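You operate a simulated robot arm through the tools that you are given. There is no shell and no other tool. Be economical: measure what you need, move in short steps, check, and stop when the job is done.

The job below is to be done with a simulated robot arm. You get a single attempt, and the scene is never put back.

TASK
Oil the left chain over its whole length and wipe the oil mark off the purple bench.
Fine: stop pumping once it is oiled, oil no other chain, wipe with the pad and put it back, oil knob back to shut. Set down upright: blue pad. What is to be rubbed or washed off counts as gone when no trace of it is left.

Only the result counts: the job must be done as asked and must still hold three seconds after the hand-in. Knocking over, shifting, dropping, spilling or breaking anything else fails it.

THE ROBOT
A 6-joint arm with a two-finger parallel gripper, fixed in place. Base frame: the origin is at the foot of the arm, x ahead of it, y to its left, z up; the work surface is at about z = 850. Lengths are in mm, angles in degrees, forces in N, time in s.
With the tool pointing down near the work surface it reaches from about 360 to 820 mm from the base axis. Its first joint turns from -166.0 to 166.0 degrees. Payload 3.91 kg.
The TCP is the grasp point between the finger pads, 30 mm short of the fingertips. In the tool frame z runs along the fingers and y along their closing line. The gripper opens to 110 mm. The fingers are 20 mm wide and 10 mm thick; the gripper's body (48 by 112 mm) begins 55 mm behind the TCP.
Orientation is that of the tool frame in the base frame, as a unit quaternion [w, x, y, z]. With the fingers straight down and closing along the base's y, the tool's x points along the base's -x, its y along +y and its z along -z.

THE INTERFACE
- The arm moves only by the tool step_arm. Its argument "rows" is a list of rows, each an object of numbers (a shift or turn left out is 0, a gripper value left out holds the last): "dx", "dy", "dz": the shift along the tool's x, y, z in mm; "rx", "ry", "rz": the turn, a rotation vector about the tool's x, y, z in degrees; "fingers": the closure, from 0 (fully open) to 1 (shut). In form: [{"dx": .., "dy": .., "dz": .., "rx": .., "ry": .., "rz": .., "fingers": ..}, ...]. A call has 1 to 8 rows; each row shifts and turns the commanded pose from where the row before left it, along the tool's axes as they then stand. Each row takes 0.2 s and may step no farther than 50 mm and 8.6 degrees from the row before; otherwise, or with a gripper value out of range, the whole call is refused. A pose out of reach is approached as far as the arm can. The call stops where the force on the tool passes 40 N (or 10 N more than at its start, if that is more) or the arm is blocked; 0.2 s more then pass. The fingers move at their own pace (about 45 mm/s each) and stop on an object; they squeeze with about 43 N. The grip force told is the motor's: it shows also when the fingers shut on nothing. Time passes only in rows, and 0.2 s behind the last, so rows that do not move let the fingers close. It gives the time, the measured TCP pose, the force on the tool (base axes), the opening and the grip force at its end, in the units of the frame above (readings bear some noise), with the torque about the TCP (base axes, N m) and any sound that the robot's microphone picked up, and new pictures: "pictures" is both (left out), scene, wrist or none.
- Cameras (640 x 400 px; columns grow to the right, rows downward): "scene" is fixed at [389.8, 649, 1618.4]; the picture's right is [-0.55, 0.84, 0.00], its down [0.76, 0.50, -0.41] and it looks along [-0.35, -0.23, -0.91] (base axes); focal length 294 px, centre (320, 200). "wrist" rides on the gripper at [77, 7, -115] in the tool frame; the picture's right is [-0.09, 1.00, 0.00], its down [-0.80, -0.07, -0.59] and it looks along [-0.59, -0.05, 0.80] (tool axes); focal length 270 px, centre (320, 200). There is no depth. A picture from a camera that has moved, and an enlarged one, comes with that camera's place and axes in the base frame and with its lens. The place of the scene camera against the robot may be out by one fixed shift of up to 18 mm in any direction.
- raise_lower(by): slides the trunk up (or, below 0, down) by that many mm; the arm rides with it, the base frame stays. It gives what a move gives, with no picture.
- enlarge(camera, box): a new picture of the part [left, top, right, bottom] of that camera's present view, enlarged. No time passes.
- job_done(): hands the job in; it is judged then, once.

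Work in short steps. Places have to be worked out from the pictures, the camera data and where the tool is seen: move nearer, look again, correct. Check each grasp and each placing, and mend what went wrong. You have 120 turns and 200 pictures in all, those below and enlarged ones among them. Open the gripper and draw the arm clear of the work before you hand the job in, unless the task says otherwise; then end with one line.

The tools are called after ">>>" as name(argument=value, ...) on one line, values as JSON. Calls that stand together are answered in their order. step_arm: Moves the arm, as the interface text tells. Its arguments: {"type":"object","properties":{"rows":{"type":"array"},"pictures":{"type":"string","enum":["both","scene","wrist","none"]}},"required":["rows"]} The other tools are called the same way: raise_lower (by) slides the trunk up or down; enlarge (camera, box) takes an enlarged picture of a part of a camera's view; job_done () hands the job in.

At the start:

```text
time_s: 0.0
tcp_pos: [119.3, 492.8, 1260.3]
orientation: [0.0, 0.0, 1.0, 0.0]
force: [-0.3, -0.6, 0.3]
moment: [0.04, -0.01, 0.05]
finger_gap: 110.2
grip_force: 0.1
trunk travel left (down, up): [-575.0, 35.0]
```

scene: 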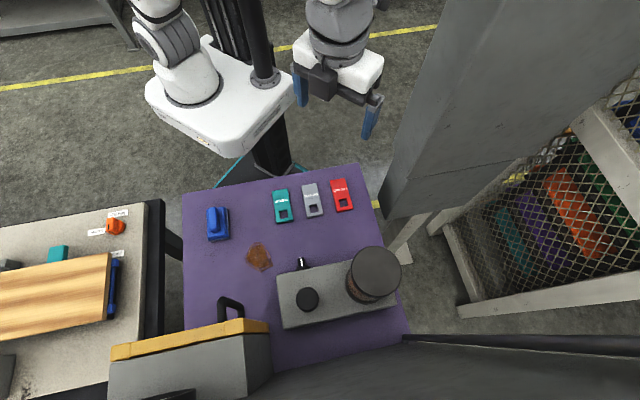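
wrist: 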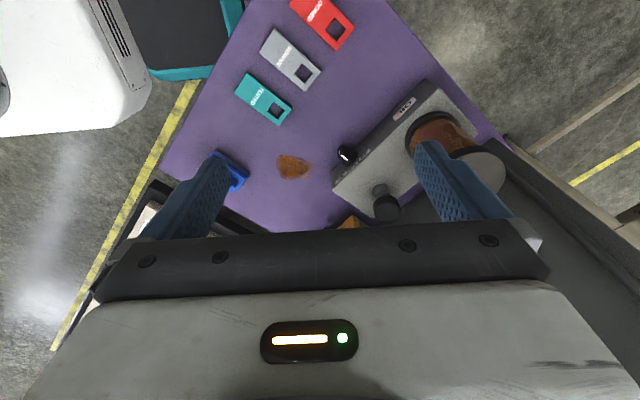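

I start by enlarging the views to identify the bench objects: oiler, knob, plunger, chains, pad.

>>> enlarge(camera="scene", box=[180, 160, 420, 350])

>>> enlarge(camera="scene", box=[0, 190, 280, 400])

>>> enlarge(camera="scene", box=[400, 60, 640, 320])

>>> enlarge(camera="wrist", box=[180, 0, 540, 240])

```text
2.11 times, centred on (300, 255) of scene
camera zoom: at [389.8, 649.0, 1618.4], right [-0.55, 0.84, 0.0], down [0.76, 0.5, -0.41], along [-0.35, -0.23, -0.91], focal length 620 px, centre (362, 84)
```

zoom: 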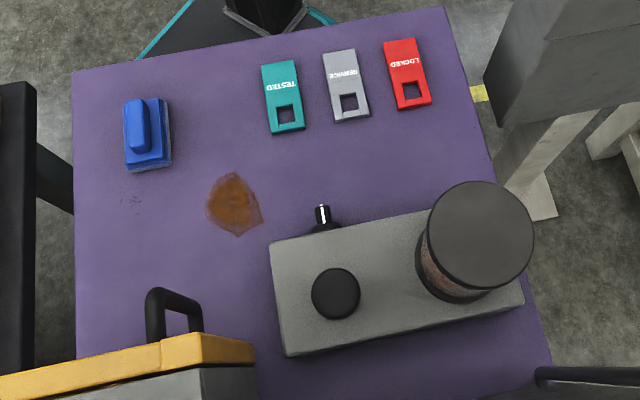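

```text
1.90 times, centred on (140, 295) of scene
camera zoom: at [389.8, 649.0, 1618.4], right [-0.55, 0.84, 0.0], down [0.76, 0.5, -0.41], along [-0.35, -0.23, -0.91], focal length 561 px, centre (663, 19)
```

zoom: 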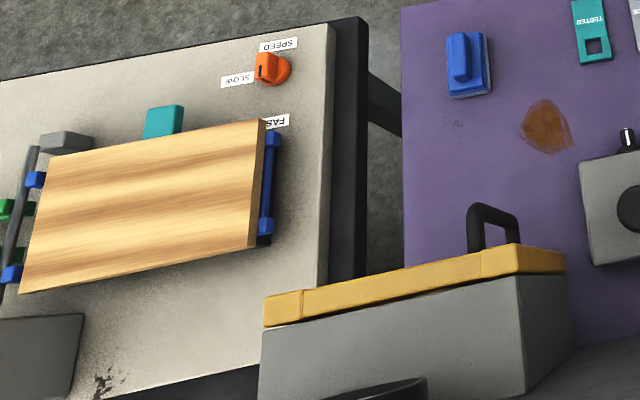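

```text
1.54 times, centred on (520, 190) of scene
camera zoom: at [389.8, 649.0, 1618.4], right [-0.55, 0.84, 0.0], down [0.76, 0.5, -0.41], along [-0.35, -0.23, -0.91], focal length 453 px, centre (12, 215)
```

zoom: 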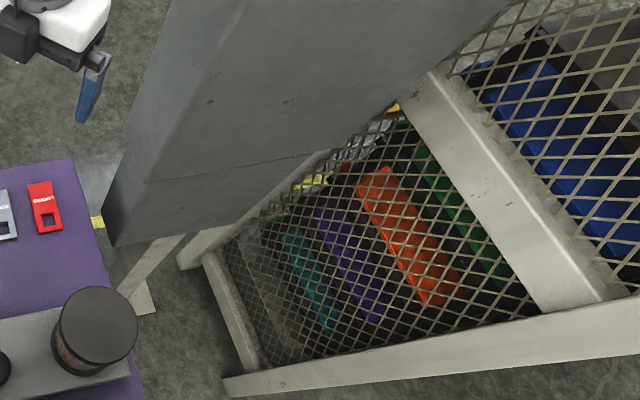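

```text
1.67 times, centred on (360, 120) of wrist
camera zoom: at [43.3, 499.4, 1375.5], right [0.09, 1.0, 0.0], down [0.8, -0.07, 0.59], along [0.59, -0.05, -0.8], focal length 450 px, centre (253, 333)
```

zoom: 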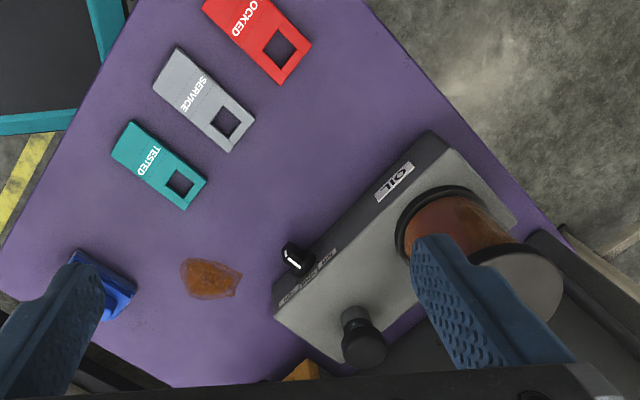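

The pump box has a selector knob with labels, a plunger and an oil jar. I zoom in on the labels.

>>> enlarge(camera="wrist", box=[310, 80, 450, 220])

>>> step_arm(rows=[{"dx": -10, "dy": -45}, {"dx": -20, "dy": -45}, {"dx": -20, "dy": -45}, {"dx": -20, "dy": -45}, {"dx": -20, "dy": -45}, {"dx": -20, "dy": -45}, {"dx": -20, "dy": -45}, {"dx": -20, "dy": -45}])

```text
2.86 times, centred on (380, 150) of wrist
camera zoom: at [43.3, 499.4, 1375.5], right [0.09, 1.0, 0.0], down [0.8, -0.07, 0.59], along [0.59, -0.05, -0.8], focal length 772 px, centre (149, 343)
```

zoom: 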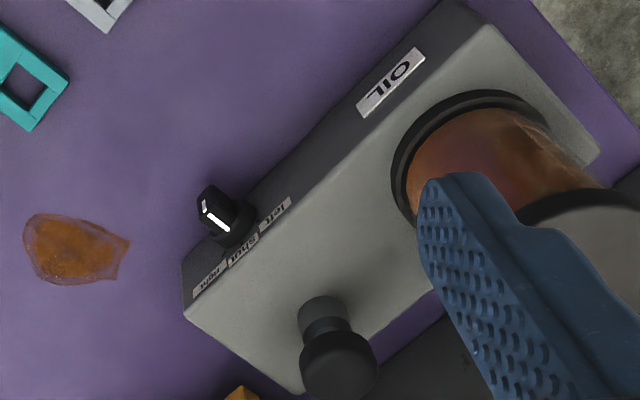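

```text
time_s: 1.8
tcp_pos: [269.2, 131.2, 1259.3]
orientation: [0.0, 0.0, 1.0, 0.0]
force: [-0.1, 0.4, 0.7]
moment: [-0.01, -0.01, -0.02]
finger_gap: 110.1
grip_force: 0.0
trunk travel left (down, up): [-575.0, 35.0]
camera wrist: at [193.1, 138.2, 1375.1], right [0.09, 1.0, 0.0], down [0.8, -0.07, 0.59], along [0.59, -0.05, -0.8], focal length 270 px, centre (320, 200)
```

scene: 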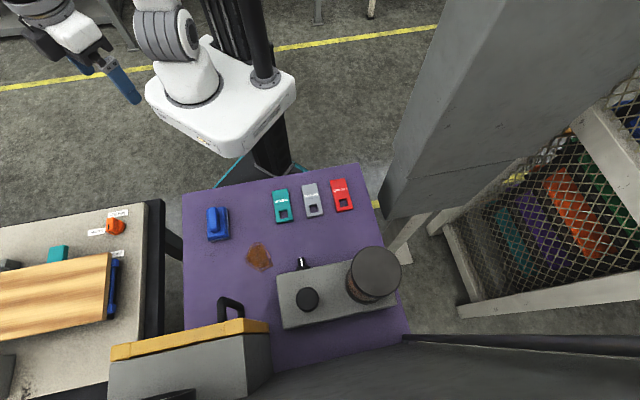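
wrist: 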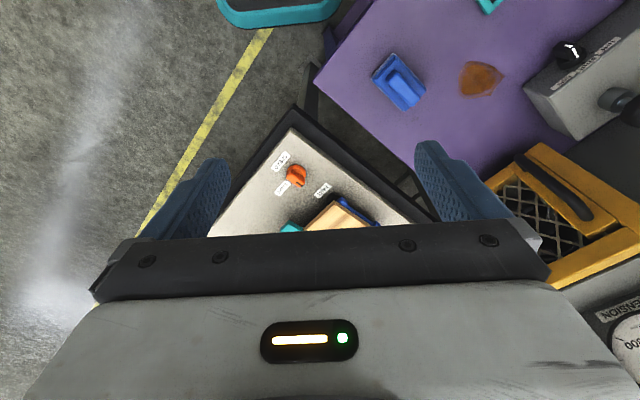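

The knob is labelled left / shut / right. Now I need to find the chains: a yellow meshed frame and a "TENSION" dial appear lower right, so I tilt the tool and look outward.

>>> step_arm(rows=[{"dy": 40, "ry": -8}, {"dy": 40, "ry": -8}, {"dy": 40, "ry": -8}, {"dy": 40, "ry": -8}, {"dy": 20, "ry": -8}])

```text
time_s: 3.0
tcp_pos: [269.1, 314.8, 1259.5]
orientation: [0.343, -0.002, 0.939, 0.001]
force: [-0.3, 0.4, 0.5]
moment: [0.02, 0.0, 0.01]
finger_gap: 110.0
grip_force: 0.0
trunk travel left (down, up): [-575.0, 35.0]
camera wrist: at [136.8, 320.8, 1298.1], right [0.07, 1.0, 0.06], down [0.23, -0.07, 0.97], along [0.97, -0.05, -0.23], focal length 270 px, centre (320, 200)
```

scene: 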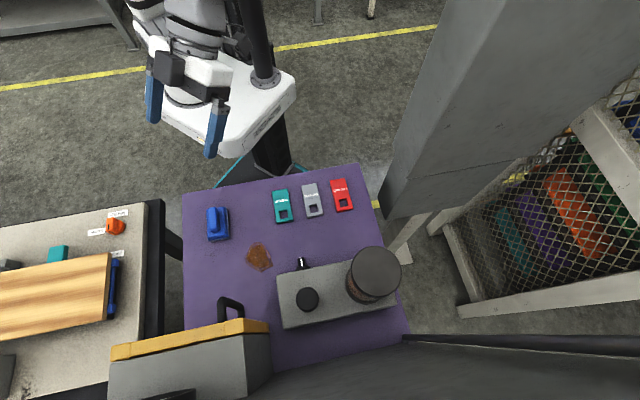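
wrist: 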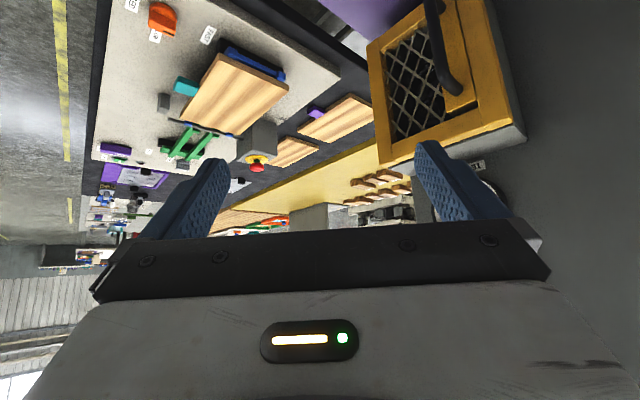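

A conveyor line and a yellow meshed door on a machine show. Zoom in on both.

>>> enlarge(camera="wrist", box=[340, 0, 560, 200])

>>> enlarge(camera="wrist", box=[80, 0, 420, 240])

```text
2.00 times, centred on (450, 100) of wrist
camera zoom: at [136.8, 320.8, 1298.1], right [0.07, 1.0, 0.06], down [0.23, -0.07, 0.97], along [0.97, -0.05, -0.23], focal length 541 px, centre (60, 400)
```

zoom: 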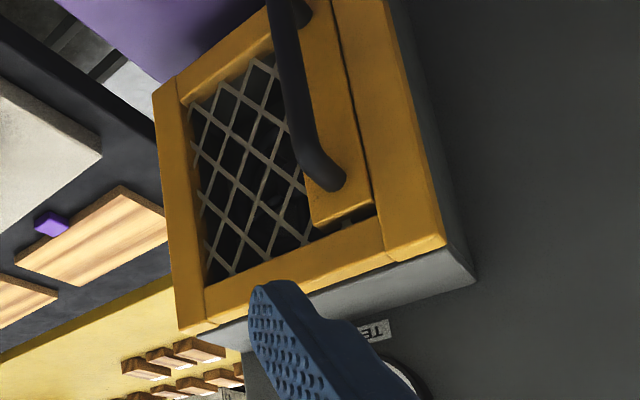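

```text
1.67 times, centred on (250, 120) of wrist
camera zoom: at [136.8, 320.8, 1298.1], right [0.07, 1.0, 0.06], down [0.23, -0.07, 0.97], along [0.97, -0.05, -0.23], focal length 450 px, centre (437, 333)
```

zoom: 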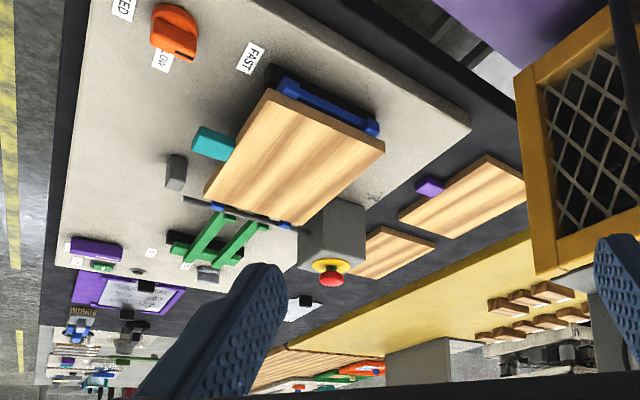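

I move over the conveyor to see it from nearby.

>>> step_arm(rows=[{"dy": -40, "ry": 8}, {"dy": -40, "ry": 8}, {"dy": -40, "ry": 8}, {"dx": -25, "dy": -40}, {"dx": -25, "dy": -40}, {"dx": -25, "dy": -40}, {"dx": -25, "dy": -40}, {"dx": -25, "dy": -30}], pictures="wrist")

```text
time_s: 4.8
tcp_pos: [389.7, 3.3, 1294.5]
orientation: [0.14, 0.0, 0.99, 0.0]
force: [-0.9, -0.5, 0.0]
moment: [-0.03, 0.02, -0.01]
finger_gap: 109.9
grip_force: 0.0
trunk travel left (down, up): [-575.0, 35.0]
camera wrist: at [284.4, 11.1, 1384.6], right [0.08, 1.0, 0.02], down [0.61, -0.07, 0.79], along [0.79, -0.05, -0.61], focal length 270 px, centre (320, 200)
```

wrist: 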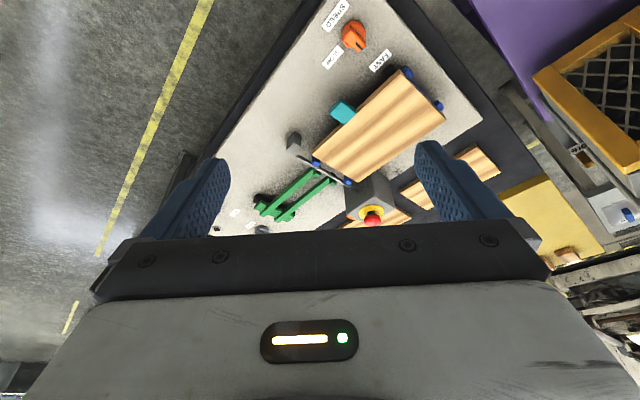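

>>> enlarge(camera="wrist", box=[220, 0, 480, 235])

>>> enlarge(camera="wrist", box=[500, 0, 640, 235])

```text
1.70 times, centred on (350, 118) of wrist
camera zoom: at [284.4, 11.1, 1384.6], right [0.08, 1.0, 0.02], down [0.61, -0.07, 0.79], along [0.79, -0.05, -0.61], focal length 460 px, centre (269, 340)
```

zoom: 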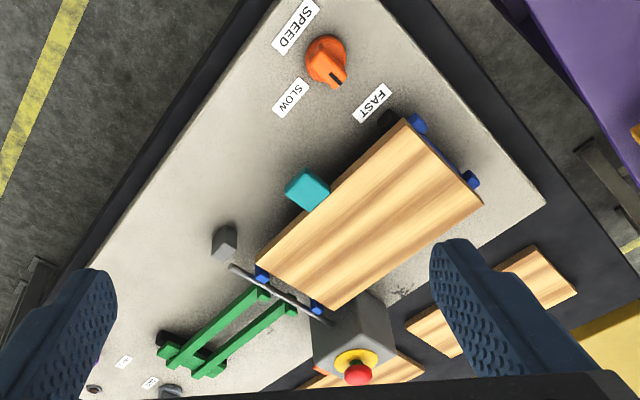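

```text
1.70 times, centred on (570, 118) of wrist
camera zoom: at [284.4, 11.1, 1384.6], right [0.08, 1.0, 0.02], down [0.61, -0.07, 0.79], along [0.79, -0.05, -0.61], focal length 460 px, centre (-106, 340)
```

zoom: 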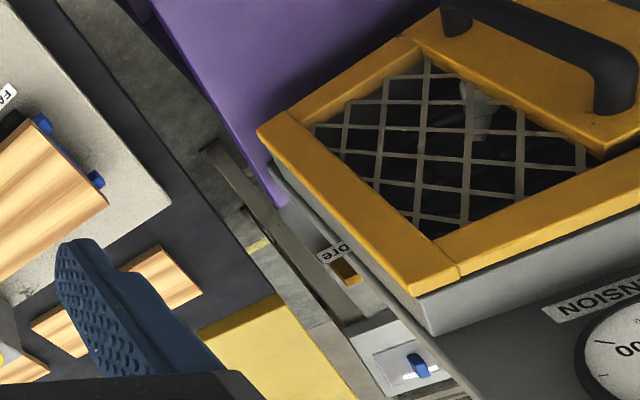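

Chains are probably behind the mesh guard. I move over toward it.

>>> step_arm(rows=[{"dy": 45}, {"dy": 45}, {"dy": 45}, {"dy": 45}, {"dy": 45}, {"dy": 45}, {"dy": 45, "ry": 8}, {"dy": 45, "ry": 8}])

```text
time_s: 6.6
tcp_pos: [390.8, 366.8, 1293.2]
orientation: [-0.001, 0.0, 1.0, -0.001]
force: [0.2, 0.1, -0.2]
moment: [-0.02, 0.02, 0.01]
finger_gap: 110.1
grip_force: 0.0
trunk travel left (down, up): [-575.0, 35.0]
camera wrist: at [314.6, 373.7, 1408.9], right [0.09, 1.0, 0.0], down [0.8, -0.07, 0.59], along [0.59, -0.05, -0.81], focal length 270 px, centre (320, 200)
```

scene: 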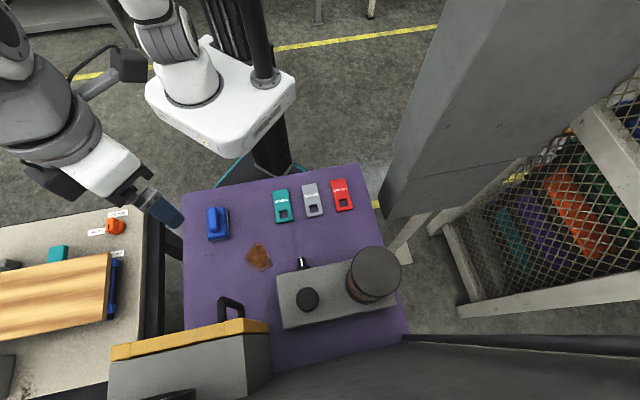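
wrist: 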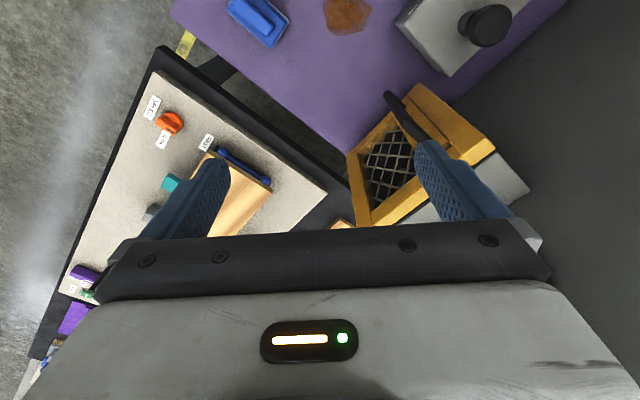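

The workspace is turned about 33° about z relative to the base. I yaw the tool by 33° and back off to face the guard.

>>> step_arm(rows=[{"rz": -8.25}, {"rz": -8.25}, {"rz": -8.25}, {"rz": -8.25}, {"dx": 40, "dz": 20}, {"dx": 40, "dz": 20, "ry": -8}, {"dx": 40, "dz": 20, "ry": -8}])

```text
time_s: 8.2
tcp_pos: [289.2, 298.6, 1228.9]
orientation: [0.135, -0.28, 0.949, 0.04]
force: [-0.5, -0.2, 0.3]
moment: [0.04, -0.02, 0.02]
finger_gap: 110.1
grip_force: 0.0
trunk travel left (down, up): [-575.0, 35.0]
camera wrist: at [198.0, 245.2, 1318.8], right [-0.47, 0.88, 0.03], down [0.55, 0.27, 0.79], along [0.69, 0.39, -0.61], focal length 270 px, centre (320, 200)
```

scene: 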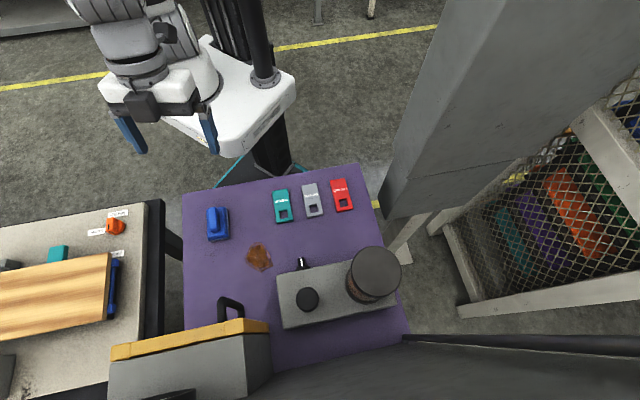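
wrist: 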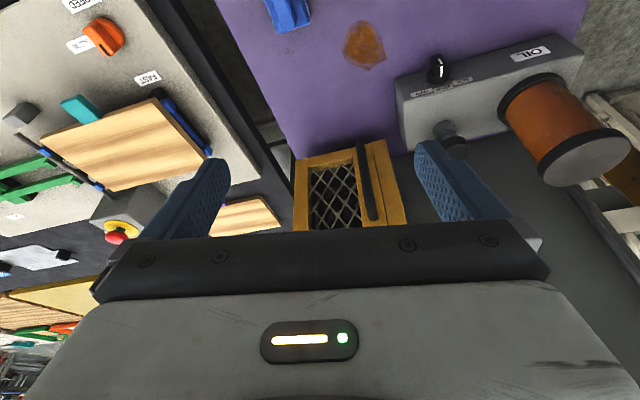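

>>> step_arm(rows=[{"ry": -8}, {"ry": -8}, {"ry": -8}], pictures="wrist")

>>> enlarge(camera="wrist", box=[240, 0, 480, 240])

>>> enlarge(camera="wrist", box=[0, 0, 260, 240])

```text
time_s: 9.0
tcp_pos: [291.2, 299.8, 1230.5]
orientation: [0.328, -0.266, 0.901, 0.098]
force: [1.3, 0.6, 0.4]
moment: [0.02, 0.01, -0.02]
finger_gap: 110.4
grip_force: 0.1
trunk travel left (down, up): [-575.0, 35.0]
camera wrist: at [177.0, 232.0, 1268.1], right [-0.49, 0.87, 0.06], down [0.23, 0.06, 0.97], along [0.84, 0.49, -0.23], focal length 270 px, centre (320, 200)
```

wrist: 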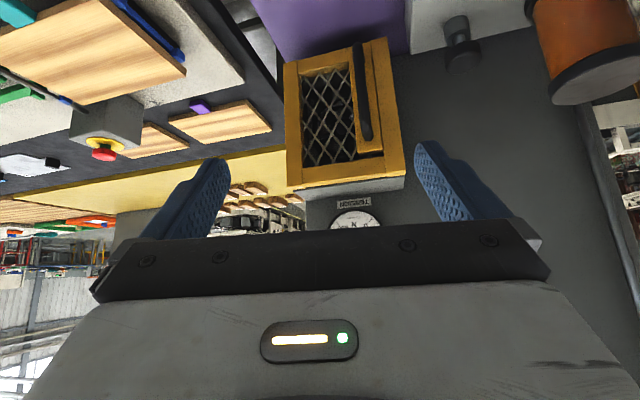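

```text
1.67 times, centred on (360, 120) of wrist
camera zoom: at [177.0, 232.0, 1268.1], right [-0.49, 0.87, 0.06], down [0.23, 0.06, 0.97], along [0.84, 0.49, -0.23], focal length 450 px, centre (253, 333)
```

zoom: 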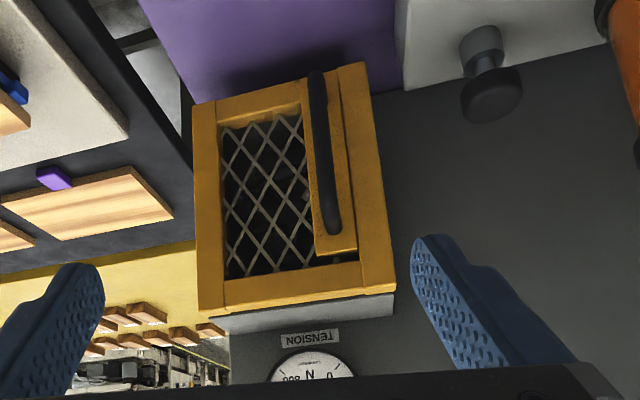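

```text
1.67 times, centred on (130, 120) of wrist
camera zoom: at [177.0, 232.0, 1268.1], right [-0.49, 0.87, 0.06], down [0.23, 0.06, 0.97], along [0.84, 0.49, -0.23], focal length 450 px, centre (637, 333)
```

zoom: 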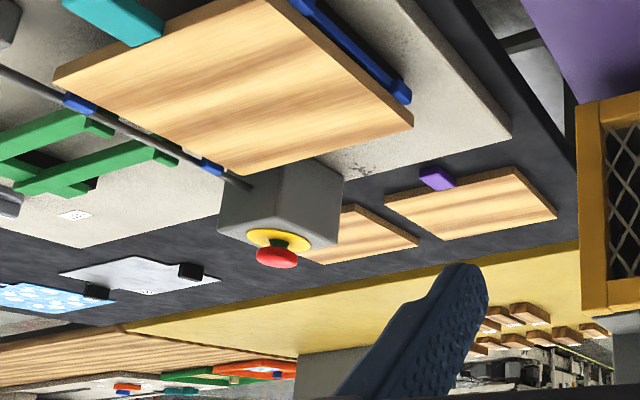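

The guard box has a yellow door with handle, and a tension gauge above. I zoom into the mesh.

>>> enlarge(camera="wrist", box=[290, 50, 400, 180])

>>> step_arm(rows=[{"dx": -20, "dz": 30}, {"dx": -20, "dz": 30, "ry": 5}], pictures="wrist")

>>> enlarge(camera="wrist", box=[260, 0, 440, 240])

```text
3.08 times, centred on (345, 115) of wrist
camera zoom: at [177.0, 232.0, 1268.1], right [-0.49, 0.87, 0.06], down [0.23, 0.06, 0.97], along [0.84, 0.49, -0.23], focal length 832 px, centre (243, 462)
```

zoom: 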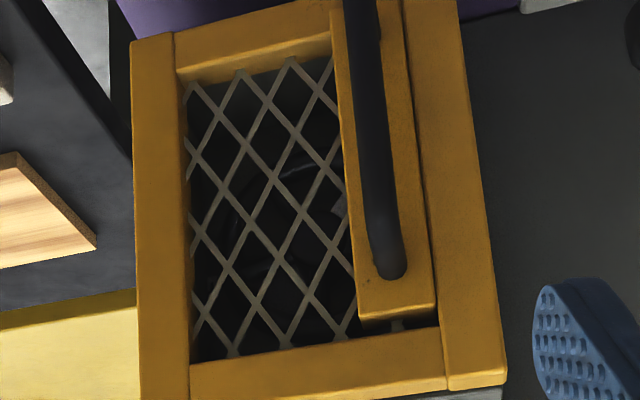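

```text
time_s: 9.6
tcp_pos: [350.3, 336.7, 1209.1]
orientation: [0.288, -0.271, 0.914, 0.085]
force: [0.7, 0.6, -0.3]
moment: [-0.02, 0.01, -0.01]
finger_gap: 109.8
grip_force: 0.0
trunk travel left (down, up): [-575.0, 35.0]
camera wrist: at [239.2, 271.9, 1259.9], right [-0.48, 0.87, 0.05], down [0.3, 0.11, 0.95], along [0.82, 0.47, -0.32], focal length 270 px, centre (320, 200)
```

wrist: 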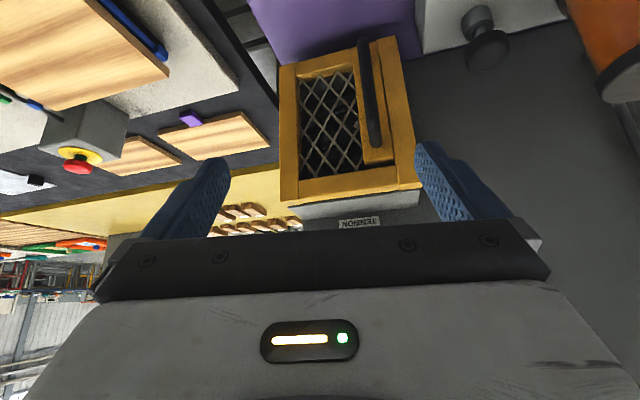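

```text
1.67 times, centred on (350, 120) of wrist
camera zoom: at [239.2, 271.9, 1259.9], right [-0.48, 0.87, 0.05], down [0.3, 0.11, 0.95], along [0.82, 0.47, -0.32], focal length 450 px, centre (270, 333)
```

zoom: 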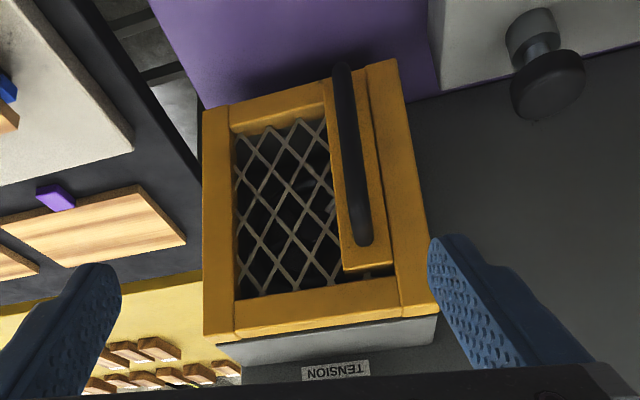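

I tilt further up to see the gauge and the upper wall.

>>> step_arm(rows=[{"ry": -8, "dx": 20, "dz": -30}, {"ry": -8, "dx": 20, "dz": -30}, {"ry": -8}, {"ry": -8}], pictures="wrist")

>>> enlarge(camera="wrist", box=[240, 0, 500, 240])

```text
time_s: 10.6
tcp_pos: [300.1, 321.3, 1249.7]
orientation: [0.529, -0.238, 0.799, 0.158]
force: [0.3, -0.4, 0.4]
moment: [0.01, 0.0, 0.01]
finger_gap: 110.1
grip_force: 0.1
out of reach, approached as far as the arm can: row 3, 4
trunk travel left (down, up): [-575.0, 35.0]
camera wrist: at [183.3, 253.0, 1223.7], right [-0.51, 0.85, 0.08], down [-0.16, -0.19, 0.97], along [0.84, 0.49, 0.23], focal length 270 px, centre (320, 200)
```

wrist: 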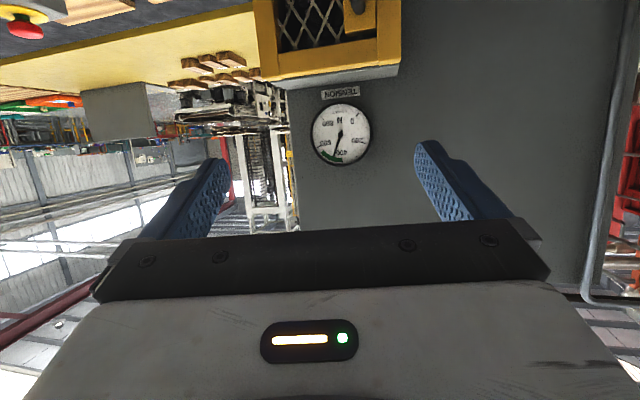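

```text
1.67 times, centred on (370, 120) of wrist
camera zoom: at [183.3, 253.0, 1223.7], right [-0.51, 0.85, 0.08], down [-0.16, -0.19, 0.97], along [0.84, 0.49, 0.23], focal length 450 px, centre (237, 333)
```

zoom: 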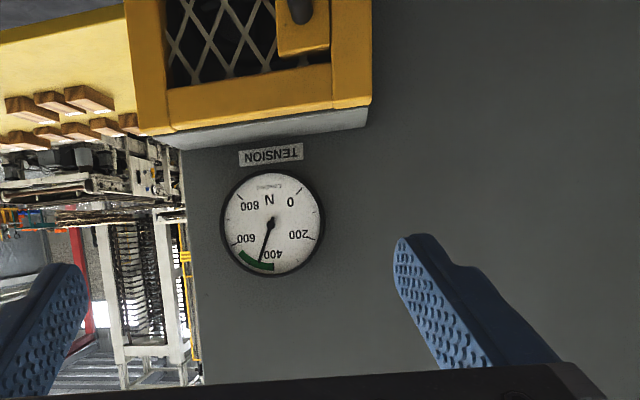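

The chains must be inside the guard. I estimate the guard front at about (567,403)–(458,549), z 905–1145. I lower the trunk to look squarely through the mesh.

>>> step_arm(rows=[{"ry": 7}, {"ry": 7}], pictures="none")

>>> raise_lower(by=-150)

>>> step_arm(rows=[{"dz": 15}])

>>> enlarge(camera="wrist", box=[260, 0, 460, 200])

```text
time_s: 11.2
tcp_pos: [302.0, 321.1, 1249.8]
orientation: [0.427, -0.254, 0.859, 0.127]
force: [-0.3, 0.7, -0.8]
moment: [0.0, -0.02, 0.0]
finger_gap: 110.0
grip_force: 0.0
trunk travel left (down, up): [-575.0, 35.0]
```

```text
time_s: 12.9
tcp_pos: [301.6, 320.6, 1098.8]
orientation: [0.429, -0.254, 0.858, 0.127]
force: [0.4, -0.2, 0.2]
moment: [0.0, 0.01, -0.01]
finger_gap: 110.1
grip_force: 0.1
trunk travel left (down, up): [-425.0, 185.0]
```

```text
time_s: 13.3
tcp_pos: [310.7, 328.2, 1089.8]
orientation: [0.428, -0.254, 0.858, 0.127]
force: [-0.3, -0.3, 0.2]
moment: [0.04, -0.01, -0.01]
finger_gap: 110.1
grip_force: 0.0
trunk travel left (down, up): [-425.0, 185.0]
camera wrist: at [191.8, 257.8, 1098.4], right [-0.5, 0.86, 0.07], down [0.04, -0.06, 1.0], along [0.87, 0.5, -0.01], focal length 270 px, centre (320, 200)
```

scene: 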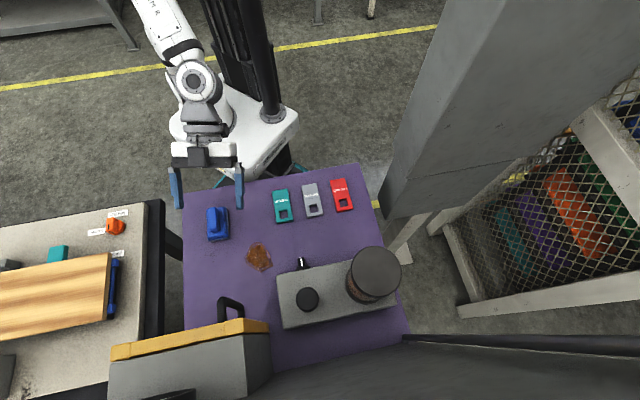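
wrist: 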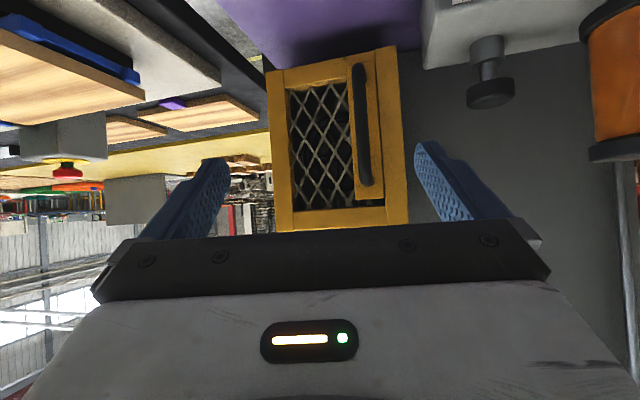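

```text
2.00 times, centred on (360, 100) of wrist
camera zoom: at [191.8, 257.8, 1098.4], right [-0.5, 0.86, 0.07], down [0.04, -0.06, 1.0], along [0.87, 0.5, -0.01], focal length 541 px, centre (240, 400)
```

zoom: 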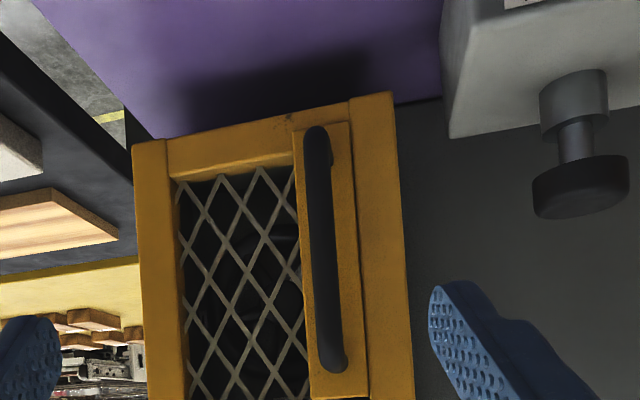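

>>> enlarge(camera="wrist", box=[275, 75, 365, 220])

>>> step_arm(rows=[{"dy": -40}, {"dy": -40}, {"dy": -40}], pictures="wrist")

```text
2.76 times, centred on (320, 148) of wrist
camera zoom: at [191.8, 257.8, 1098.4], right [-0.5, 0.86, 0.07], down [0.04, -0.06, 1.0], along [0.87, 0.5, -0.01], focal length 746 px, centre (320, 345)
```

zoom: 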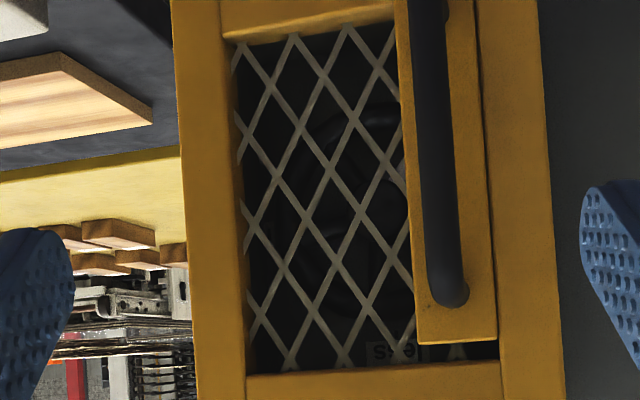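

```text
time_s: 14.2
tcp_pos: [377.2, 228.4, 1089.6]
orientation: [0.429, -0.254, 0.858, 0.128]
force: [0.7, -0.2, -0.8]
moment: [-0.01, 0.0, 0.02]
finger_gap: 110.0
grip_force: 0.1
trunk travel left (down, up): [-425.0, 185.0]
camera wrist: at [257.5, 158.5, 1097.7], right [-0.5, 0.86, 0.07], down [0.04, -0.06, 1.0], along [0.87, 0.5, -0.01], focal length 270 px, centre (320, 200)
```

wrist: 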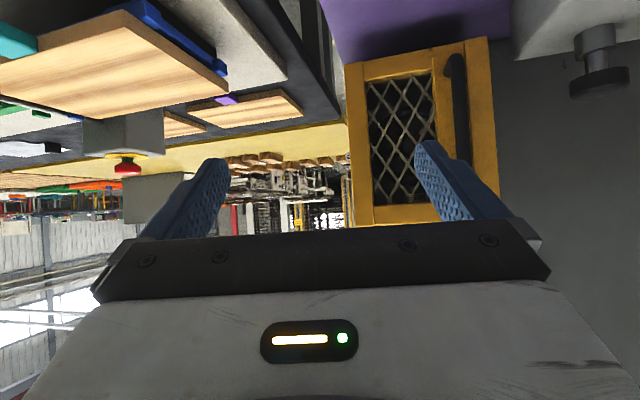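

Inside the guard is a tension wheel ("less"), not chains. I look to the right (+y) for the chains.

>>> step_arm(rows=[{"dx": 30, "dy": 40}, {"dx": 30, "dy": 40}, {"dx": 30, "dy": 40, "ry": 8}, {"dy": 40, "ry": 8}, {"ry": 8}], pictures="none")

>>> raise_lower(by=120)

>>> step_arm(rows=[{"rz": -8}, {"rz": -8}, {"rz": -8}, {"rz": -8}, {"rz": -8}, {"rz": -8}])

```text
time_s: 15.3
tcp_pos: [254.0, 347.3, 1034.2]
orientation: [0.239, -0.276, 0.928, 0.071]
force: [0.4, -0.3, -0.5]
moment: [-0.04, 0.01, 0.0]
finger_gap: 110.0
grip_force: 0.1
out of reach, approached as far as the arm can: row 1, 2
trunk travel left (down, up): [-425.0, 185.0]
```

```text
time_s: 16.9
tcp_pos: [254.8, 346.9, 1154.0]
orientation: [0.24, -0.275, 0.928, 0.071]
force: [-0.1, -0.1, 0.4]
moment: [0.02, -0.02, -0.01]
finger_gap: 110.1
grip_force: 0.0
trunk travel left (down, up): [-545.0, 65.0]
```

```text
time_s: 18.2
tcp_pos: [254.0, 346.2, 1154.6]
orientation: [0.248, -0.63, 0.735, -0.033]
force: [-0.6, 0.2, -0.6]
moment: [-0.02, -0.02, 0.02]
finger_gap: 110.2
grip_force: 0.0
trunk travel left (down, up): [-545.0, 65.0]
camera wrist: at [195.9, 245.1, 1227.7], right [-0.9, 0.29, -0.33], down [-0.11, 0.58, 0.8], along [0.42, 0.76, -0.49], focal length 270 px, centre (320, 200)
```

scene: 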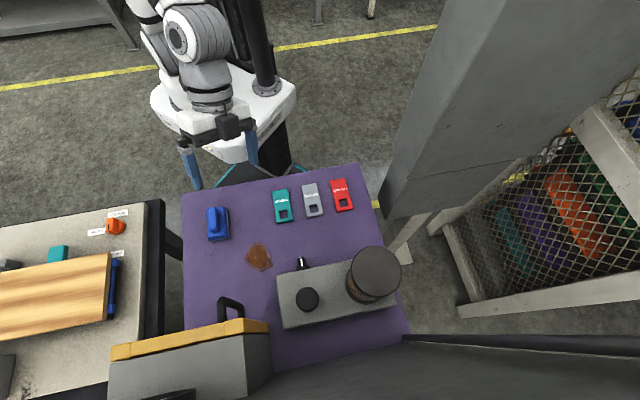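
wrist: 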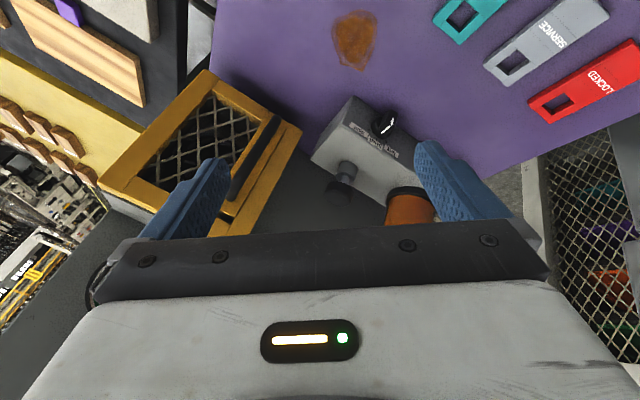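

>>> step_arm(rows=[{"ry": -8, "dz": -20, "dx": 10}, {"ry": -8, "dz": -20, "dx": 10}, {"rz": -8, "ry": -3}, {"rx": -6}, {"rx": -6}])

```text
time_s: 19.4
tcp_pos: [237.1, 314.8, 1180.5]
orientation: [-0.298, 0.706, -0.632, -0.114]
force: [0.2, 1.0, 0.2]
moment: [-0.01, -0.01, 0.05]
finger_gap: 110.2
grip_force: 0.1
trunk travel left (down, up): [-545.0, 65.0]
camera wrist: at [220.3, 185.7, 1229.7], right [-0.97, 0.05, -0.23], down [-0.2, 0.33, 0.92], along [0.12, 0.94, -0.31], focal length 270 px, centre (320, 200)
```

scene: 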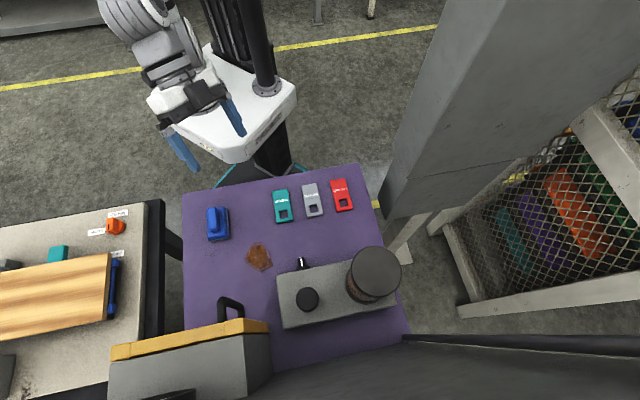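
wrist: 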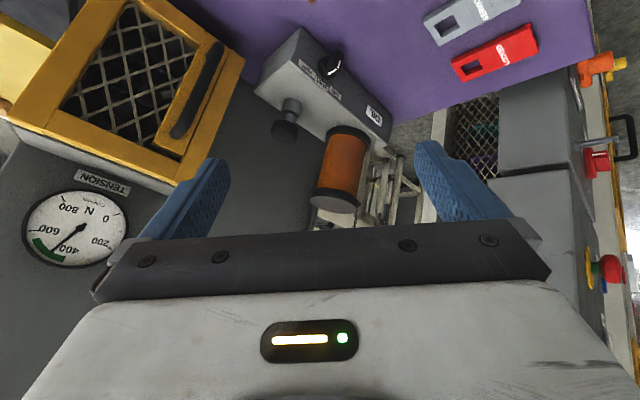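

>>> enlarge(camera="wrist", box=[480, 30, 640, 330])

>>> enlarge(camera="wrist", box=[240, 10, 520, 220])

>>> step_arm(rows=[{"rz": -8}, {"rz": -8}, {"rz": -8}, {"rz": -8}])

```text
1.33 times, centred on (560, 180) of wrist
camera zoom: at [220.3, 185.7, 1229.7], right [-0.97, 0.05, -0.23], down [-0.2, 0.33, 0.92], along [0.12, 0.94, -0.31], focal length 360 px, centre (0, 227)
```

zoom: 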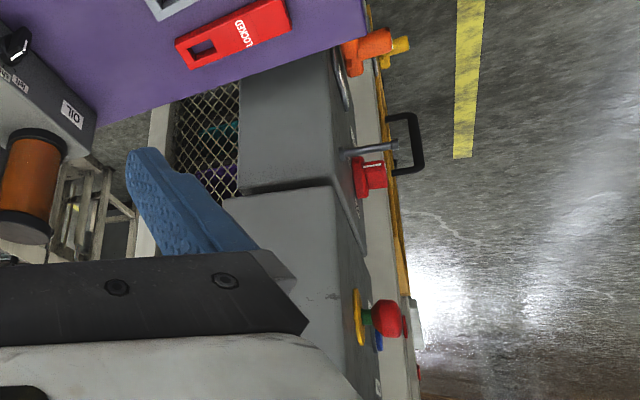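

```text
1.90 times, centred on (380, 115) of wrist
camera zoom: at [220.3, 185.7, 1229.7], right [-0.97, 0.05, -0.23], down [-0.2, 0.33, 0.92], along [0.12, 0.94, -0.31], focal length 515 px, centre (206, 362)
```

zoom: 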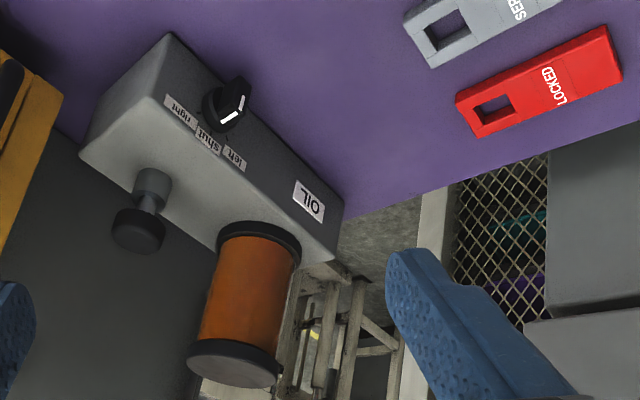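

```text
time_s: 20.4
tcp_pos: [237.6, 316.2, 1179.9]
orientation: [-0.317, 0.854, -0.411, -0.026]
force: [0.5, -0.3, -0.7]
moment: [0.03, 0.01, -0.01]
finger_gap: 110.1
grip_force: 0.0
trunk travel left (down, up): [-545.0, 65.0]
camera wrist: at [259.3, 194.6, 1245.1], right [-0.77, -0.4, -0.49], down [-0.61, 0.25, 0.76], along [-0.18, 0.88, -0.43], focal length 270 px, centre (320, 200)
```

scene: 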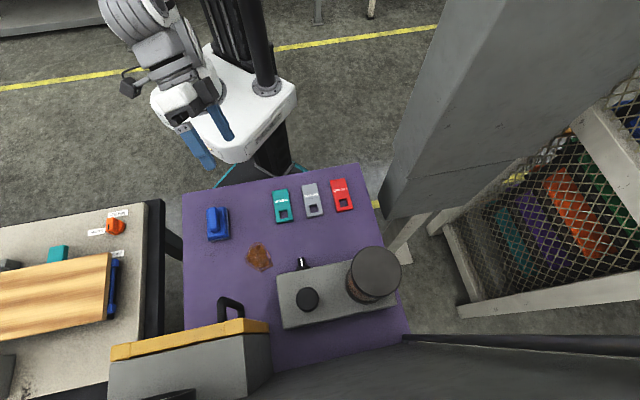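
wrist: 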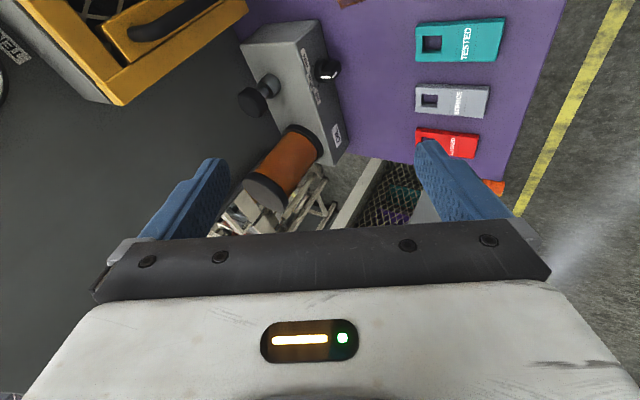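

Now a control cabinet; no chains there. I'll go back to the guard and zoom hard through the mesh to see what's inside.

>>> step_arm(rows=[{"rz": 8}, {"rz": 8}, {"rz": 8}, {"rz": 8}, {"rx": 6}, {"rx": 6}, {"rz": 8}], pictures="none")

>>> step_arm(rows=[{"rz": 8}, {"rz": 8}, {"rz": 8}, {"rz": 8}, {"rz": 8}, {"rz": 8}], pictures="wrist")

```text
time_s: 22.1
tcp_pos: [237.6, 316.0, 1180.7]
orientation: [0.365, -0.626, 0.685, 0.073]
force: [0.0, -0.4, -0.2]
moment: [0.03, 0.01, 0.0]
finger_gap: 110.0
grip_force: 0.1
trunk travel left (down, up): [-545.0, 65.0]
```

```text
time_s: 23.4
tcp_pos: [237.8, 315.3, 1180.6]
orientation: [0.304, -0.292, 0.881, 0.215]
force: [0.6, 0.0, -0.5]
moment: [-0.02, 0.01, 0.01]
finger_gap: 110.0
grip_force: 0.0
trunk travel left (down, up): [-545.0, 65.0]
camera wrist: at [136.8, 226.0, 1214.2], right [-0.59, 0.77, 0.26], down [0.32, -0.08, 0.94], along [0.74, 0.64, -0.2], focal length 270 px, centre (320, 200)
```

wrist: 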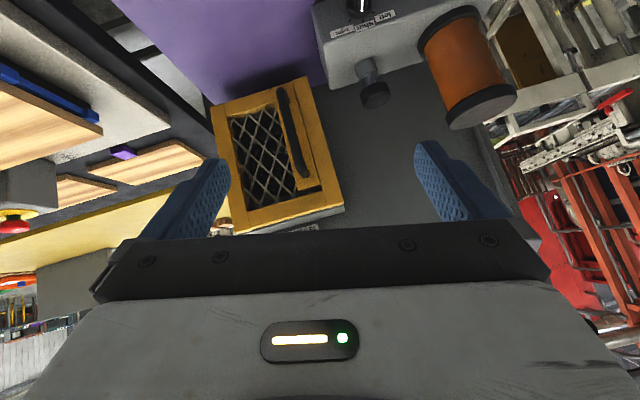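

>>> enlarge(camera="wrist", box=[225, 100, 305, 220])

>>> enlarge(camera="wrist", box=[235, 110, 299, 150])

>>> enlarge(camera="wrist", box=[235, 160, 307, 210])

```text
3.33 times, centred on (265, 160) of wrist
camera zoom: at [136.8, 226.0, 1214.2], right [-0.59, 0.77, 0.26], down [0.32, -0.08, 0.94], along [0.74, 0.64, -0.2], focal length 901 px, centre (503, 333)
```

zoom: 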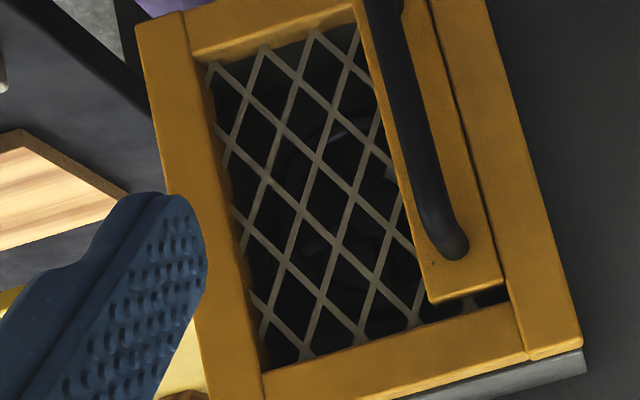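

```text
10.00 times, centred on (267, 130) of wrist
camera zoom: at [136.8, 226.0, 1214.2], right [-0.59, 0.77, 0.26], down [0.32, -0.08, 0.94], along [0.74, 0.64, -0.2], focal length 2703 px, centre (850, 900)
```

zoom: 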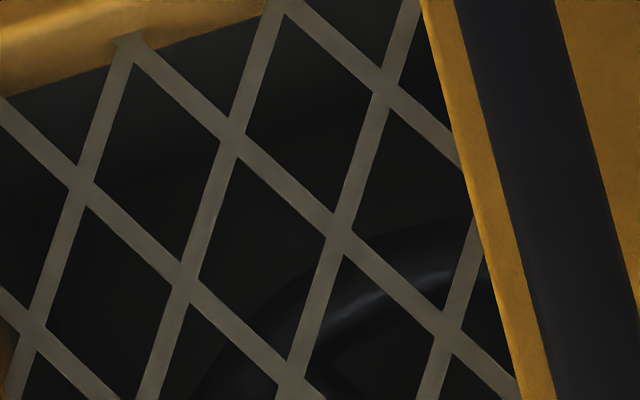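

```text
8.00 times, centred on (271, 185) of wrist
camera zoom: at [136.8, 226.0, 1214.2], right [-0.59, 0.77, 0.26], down [0.32, -0.08, 0.94], along [0.74, 0.64, -0.2], focal length 2162 px, centre (712, 320)
```

zoom: 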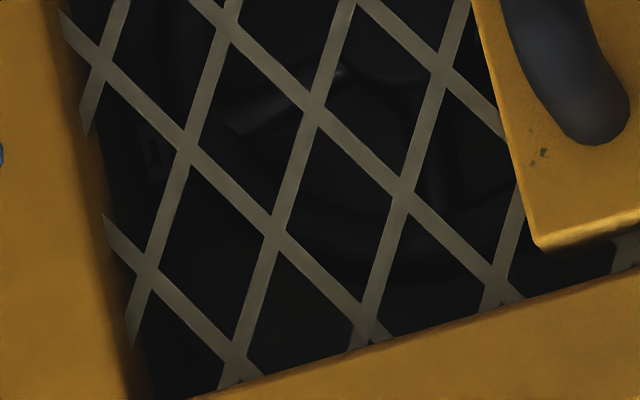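

>>> enlarge(camera="scene", box=[430, 140, 590, 300])

>>> enlarge(camera="scene", box=[540, 60, 640, 240])

>>> enlarge(camera="scene", box=[260, 310, 640, 400])

>>> enlarge(camera="wrist", box=[420, 0, 640, 240])

```text
2.50 times, centred on (510, 220) of scene
camera zoom: at [389.8, 649.0, 1618.4], right [-0.55, 0.84, 0.0], down [0.76, 0.5, -0.41], along [-0.35, -0.23, -0.91], focal length 736 px, centre (-155, 150)
```

zoom: 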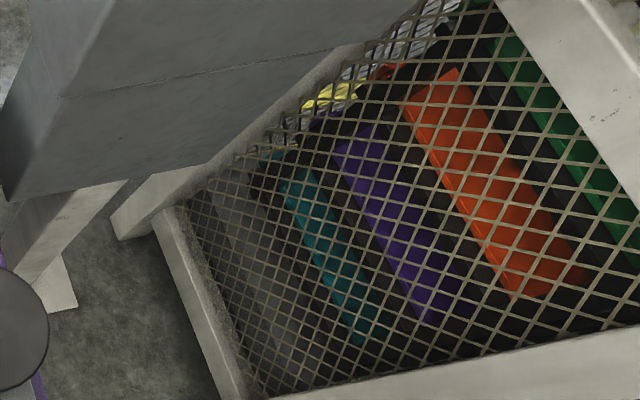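

```text
2.22 times, centred on (590, 150) of scene
camera zoom: at [389.8, 649.0, 1618.4], right [-0.55, 0.84, 0.0], down [0.76, 0.5, -0.41], along [-0.35, -0.23, -0.91], focal length 654 px, centre (-280, 311)
```

zoom: 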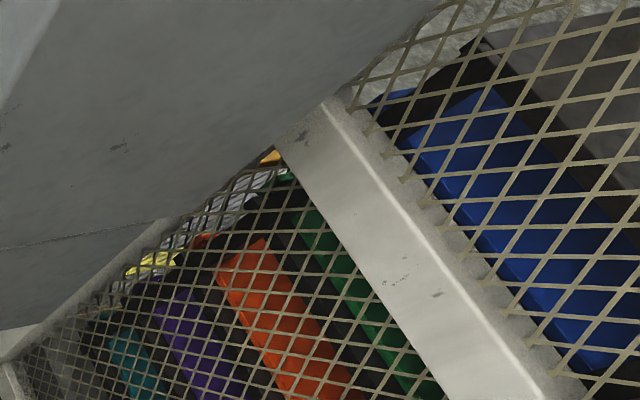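

```text
1.68 times, centred on (450, 355) of scene
camera zoom: at [389.8, 649.0, 1618.4], right [-0.55, 0.84, 0.0], down [0.76, 0.5, -0.41], along [-0.35, -0.23, -0.91], focal length 496 px, centre (101, -61)
```

zoom: 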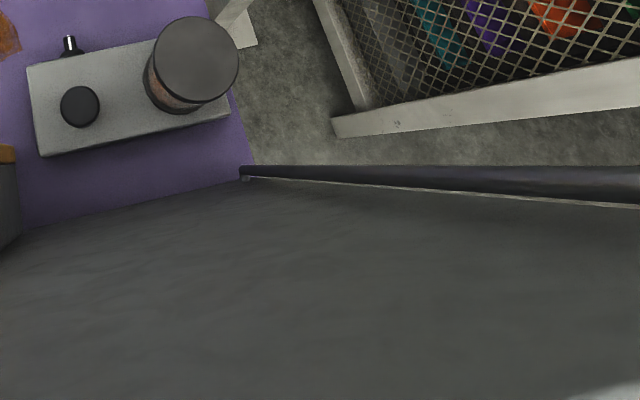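

```text
1.67 times, centred on (530, 120) of wrist
camera zoom: at [136.8, 226.0, 1214.2], right [-0.59, 0.77, 0.26], down [0.32, -0.08, 0.94], along [0.74, 0.64, -0.2], focal length 450 px, centre (-30, 333)
```

zoom: 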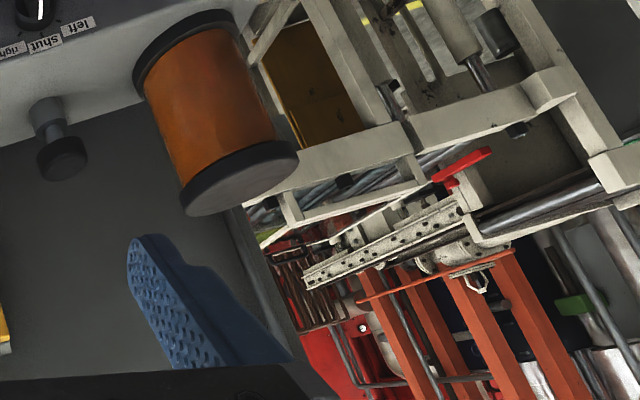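

Not there either. A "…ore" label and other parts were visible past the guard's left end; I go look there.

>>> step_arm(rows=[{"rx": 6, "dy": -40}, {"rx": 6, "dy": -40}, {"ry": 8, "dx": -20, "dy": -40}, {"ry": 8, "dx": -30, "dy": -40}, {"dx": -30, "dy": -40}, {"dx": -30, "dy": -40}, {"dx": -30, "dy": -40}], pictures="wrist")

```text
time_s: 25.1
tcp_pos: [504.7, 155.3, 1229.6]
orientation: [0.205, -0.275, 0.936, 0.085]
force: [-0.2, 0.4, -0.6]
moment: [0.0, 0.03, 0.0]
finger_gap: 110.1
grip_force: 0.0
out of reach, approached as far as the arm can: row 2
trunk travel left (down, up): [-545.0, 65.0]
camera wrist: at [403.5, 92.0, 1300.7], right [-0.48, 0.87, 0.08], down [0.45, 0.16, 0.88], along [0.75, 0.46, -0.47], focal length 270 px, centre (320, 200)
```

wrist: 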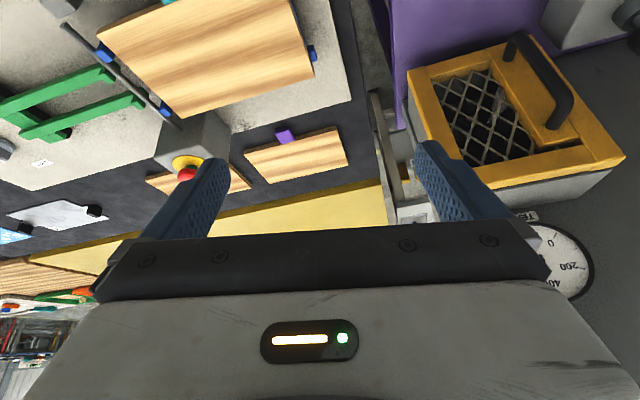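

>>> step_arm(rows=[{"rz": -8, "dy": -30}, {"rz": -8, "dy": -30}, {"rz": -8, "ry": -6}], pictures="wrist")

>>> enlarge(camera="wrist", box=[180, 0, 440, 240])

```text
refused: row 3 steps farther than a row can; nothing moved
```

```text
1.67 times, centred on (310, 120) of wrist
camera zoom: at [403.5, 92.0, 1300.7], right [-0.48, 0.87, 0.08], down [0.45, 0.16, 0.88], along [0.75, 0.46, -0.47], focal length 450 px, centre (337, 333)
```

zoom: 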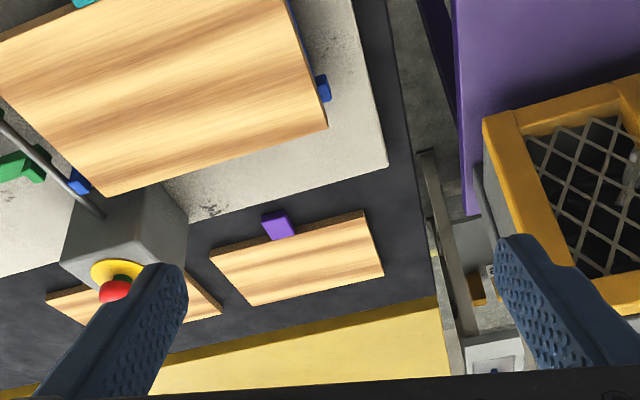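

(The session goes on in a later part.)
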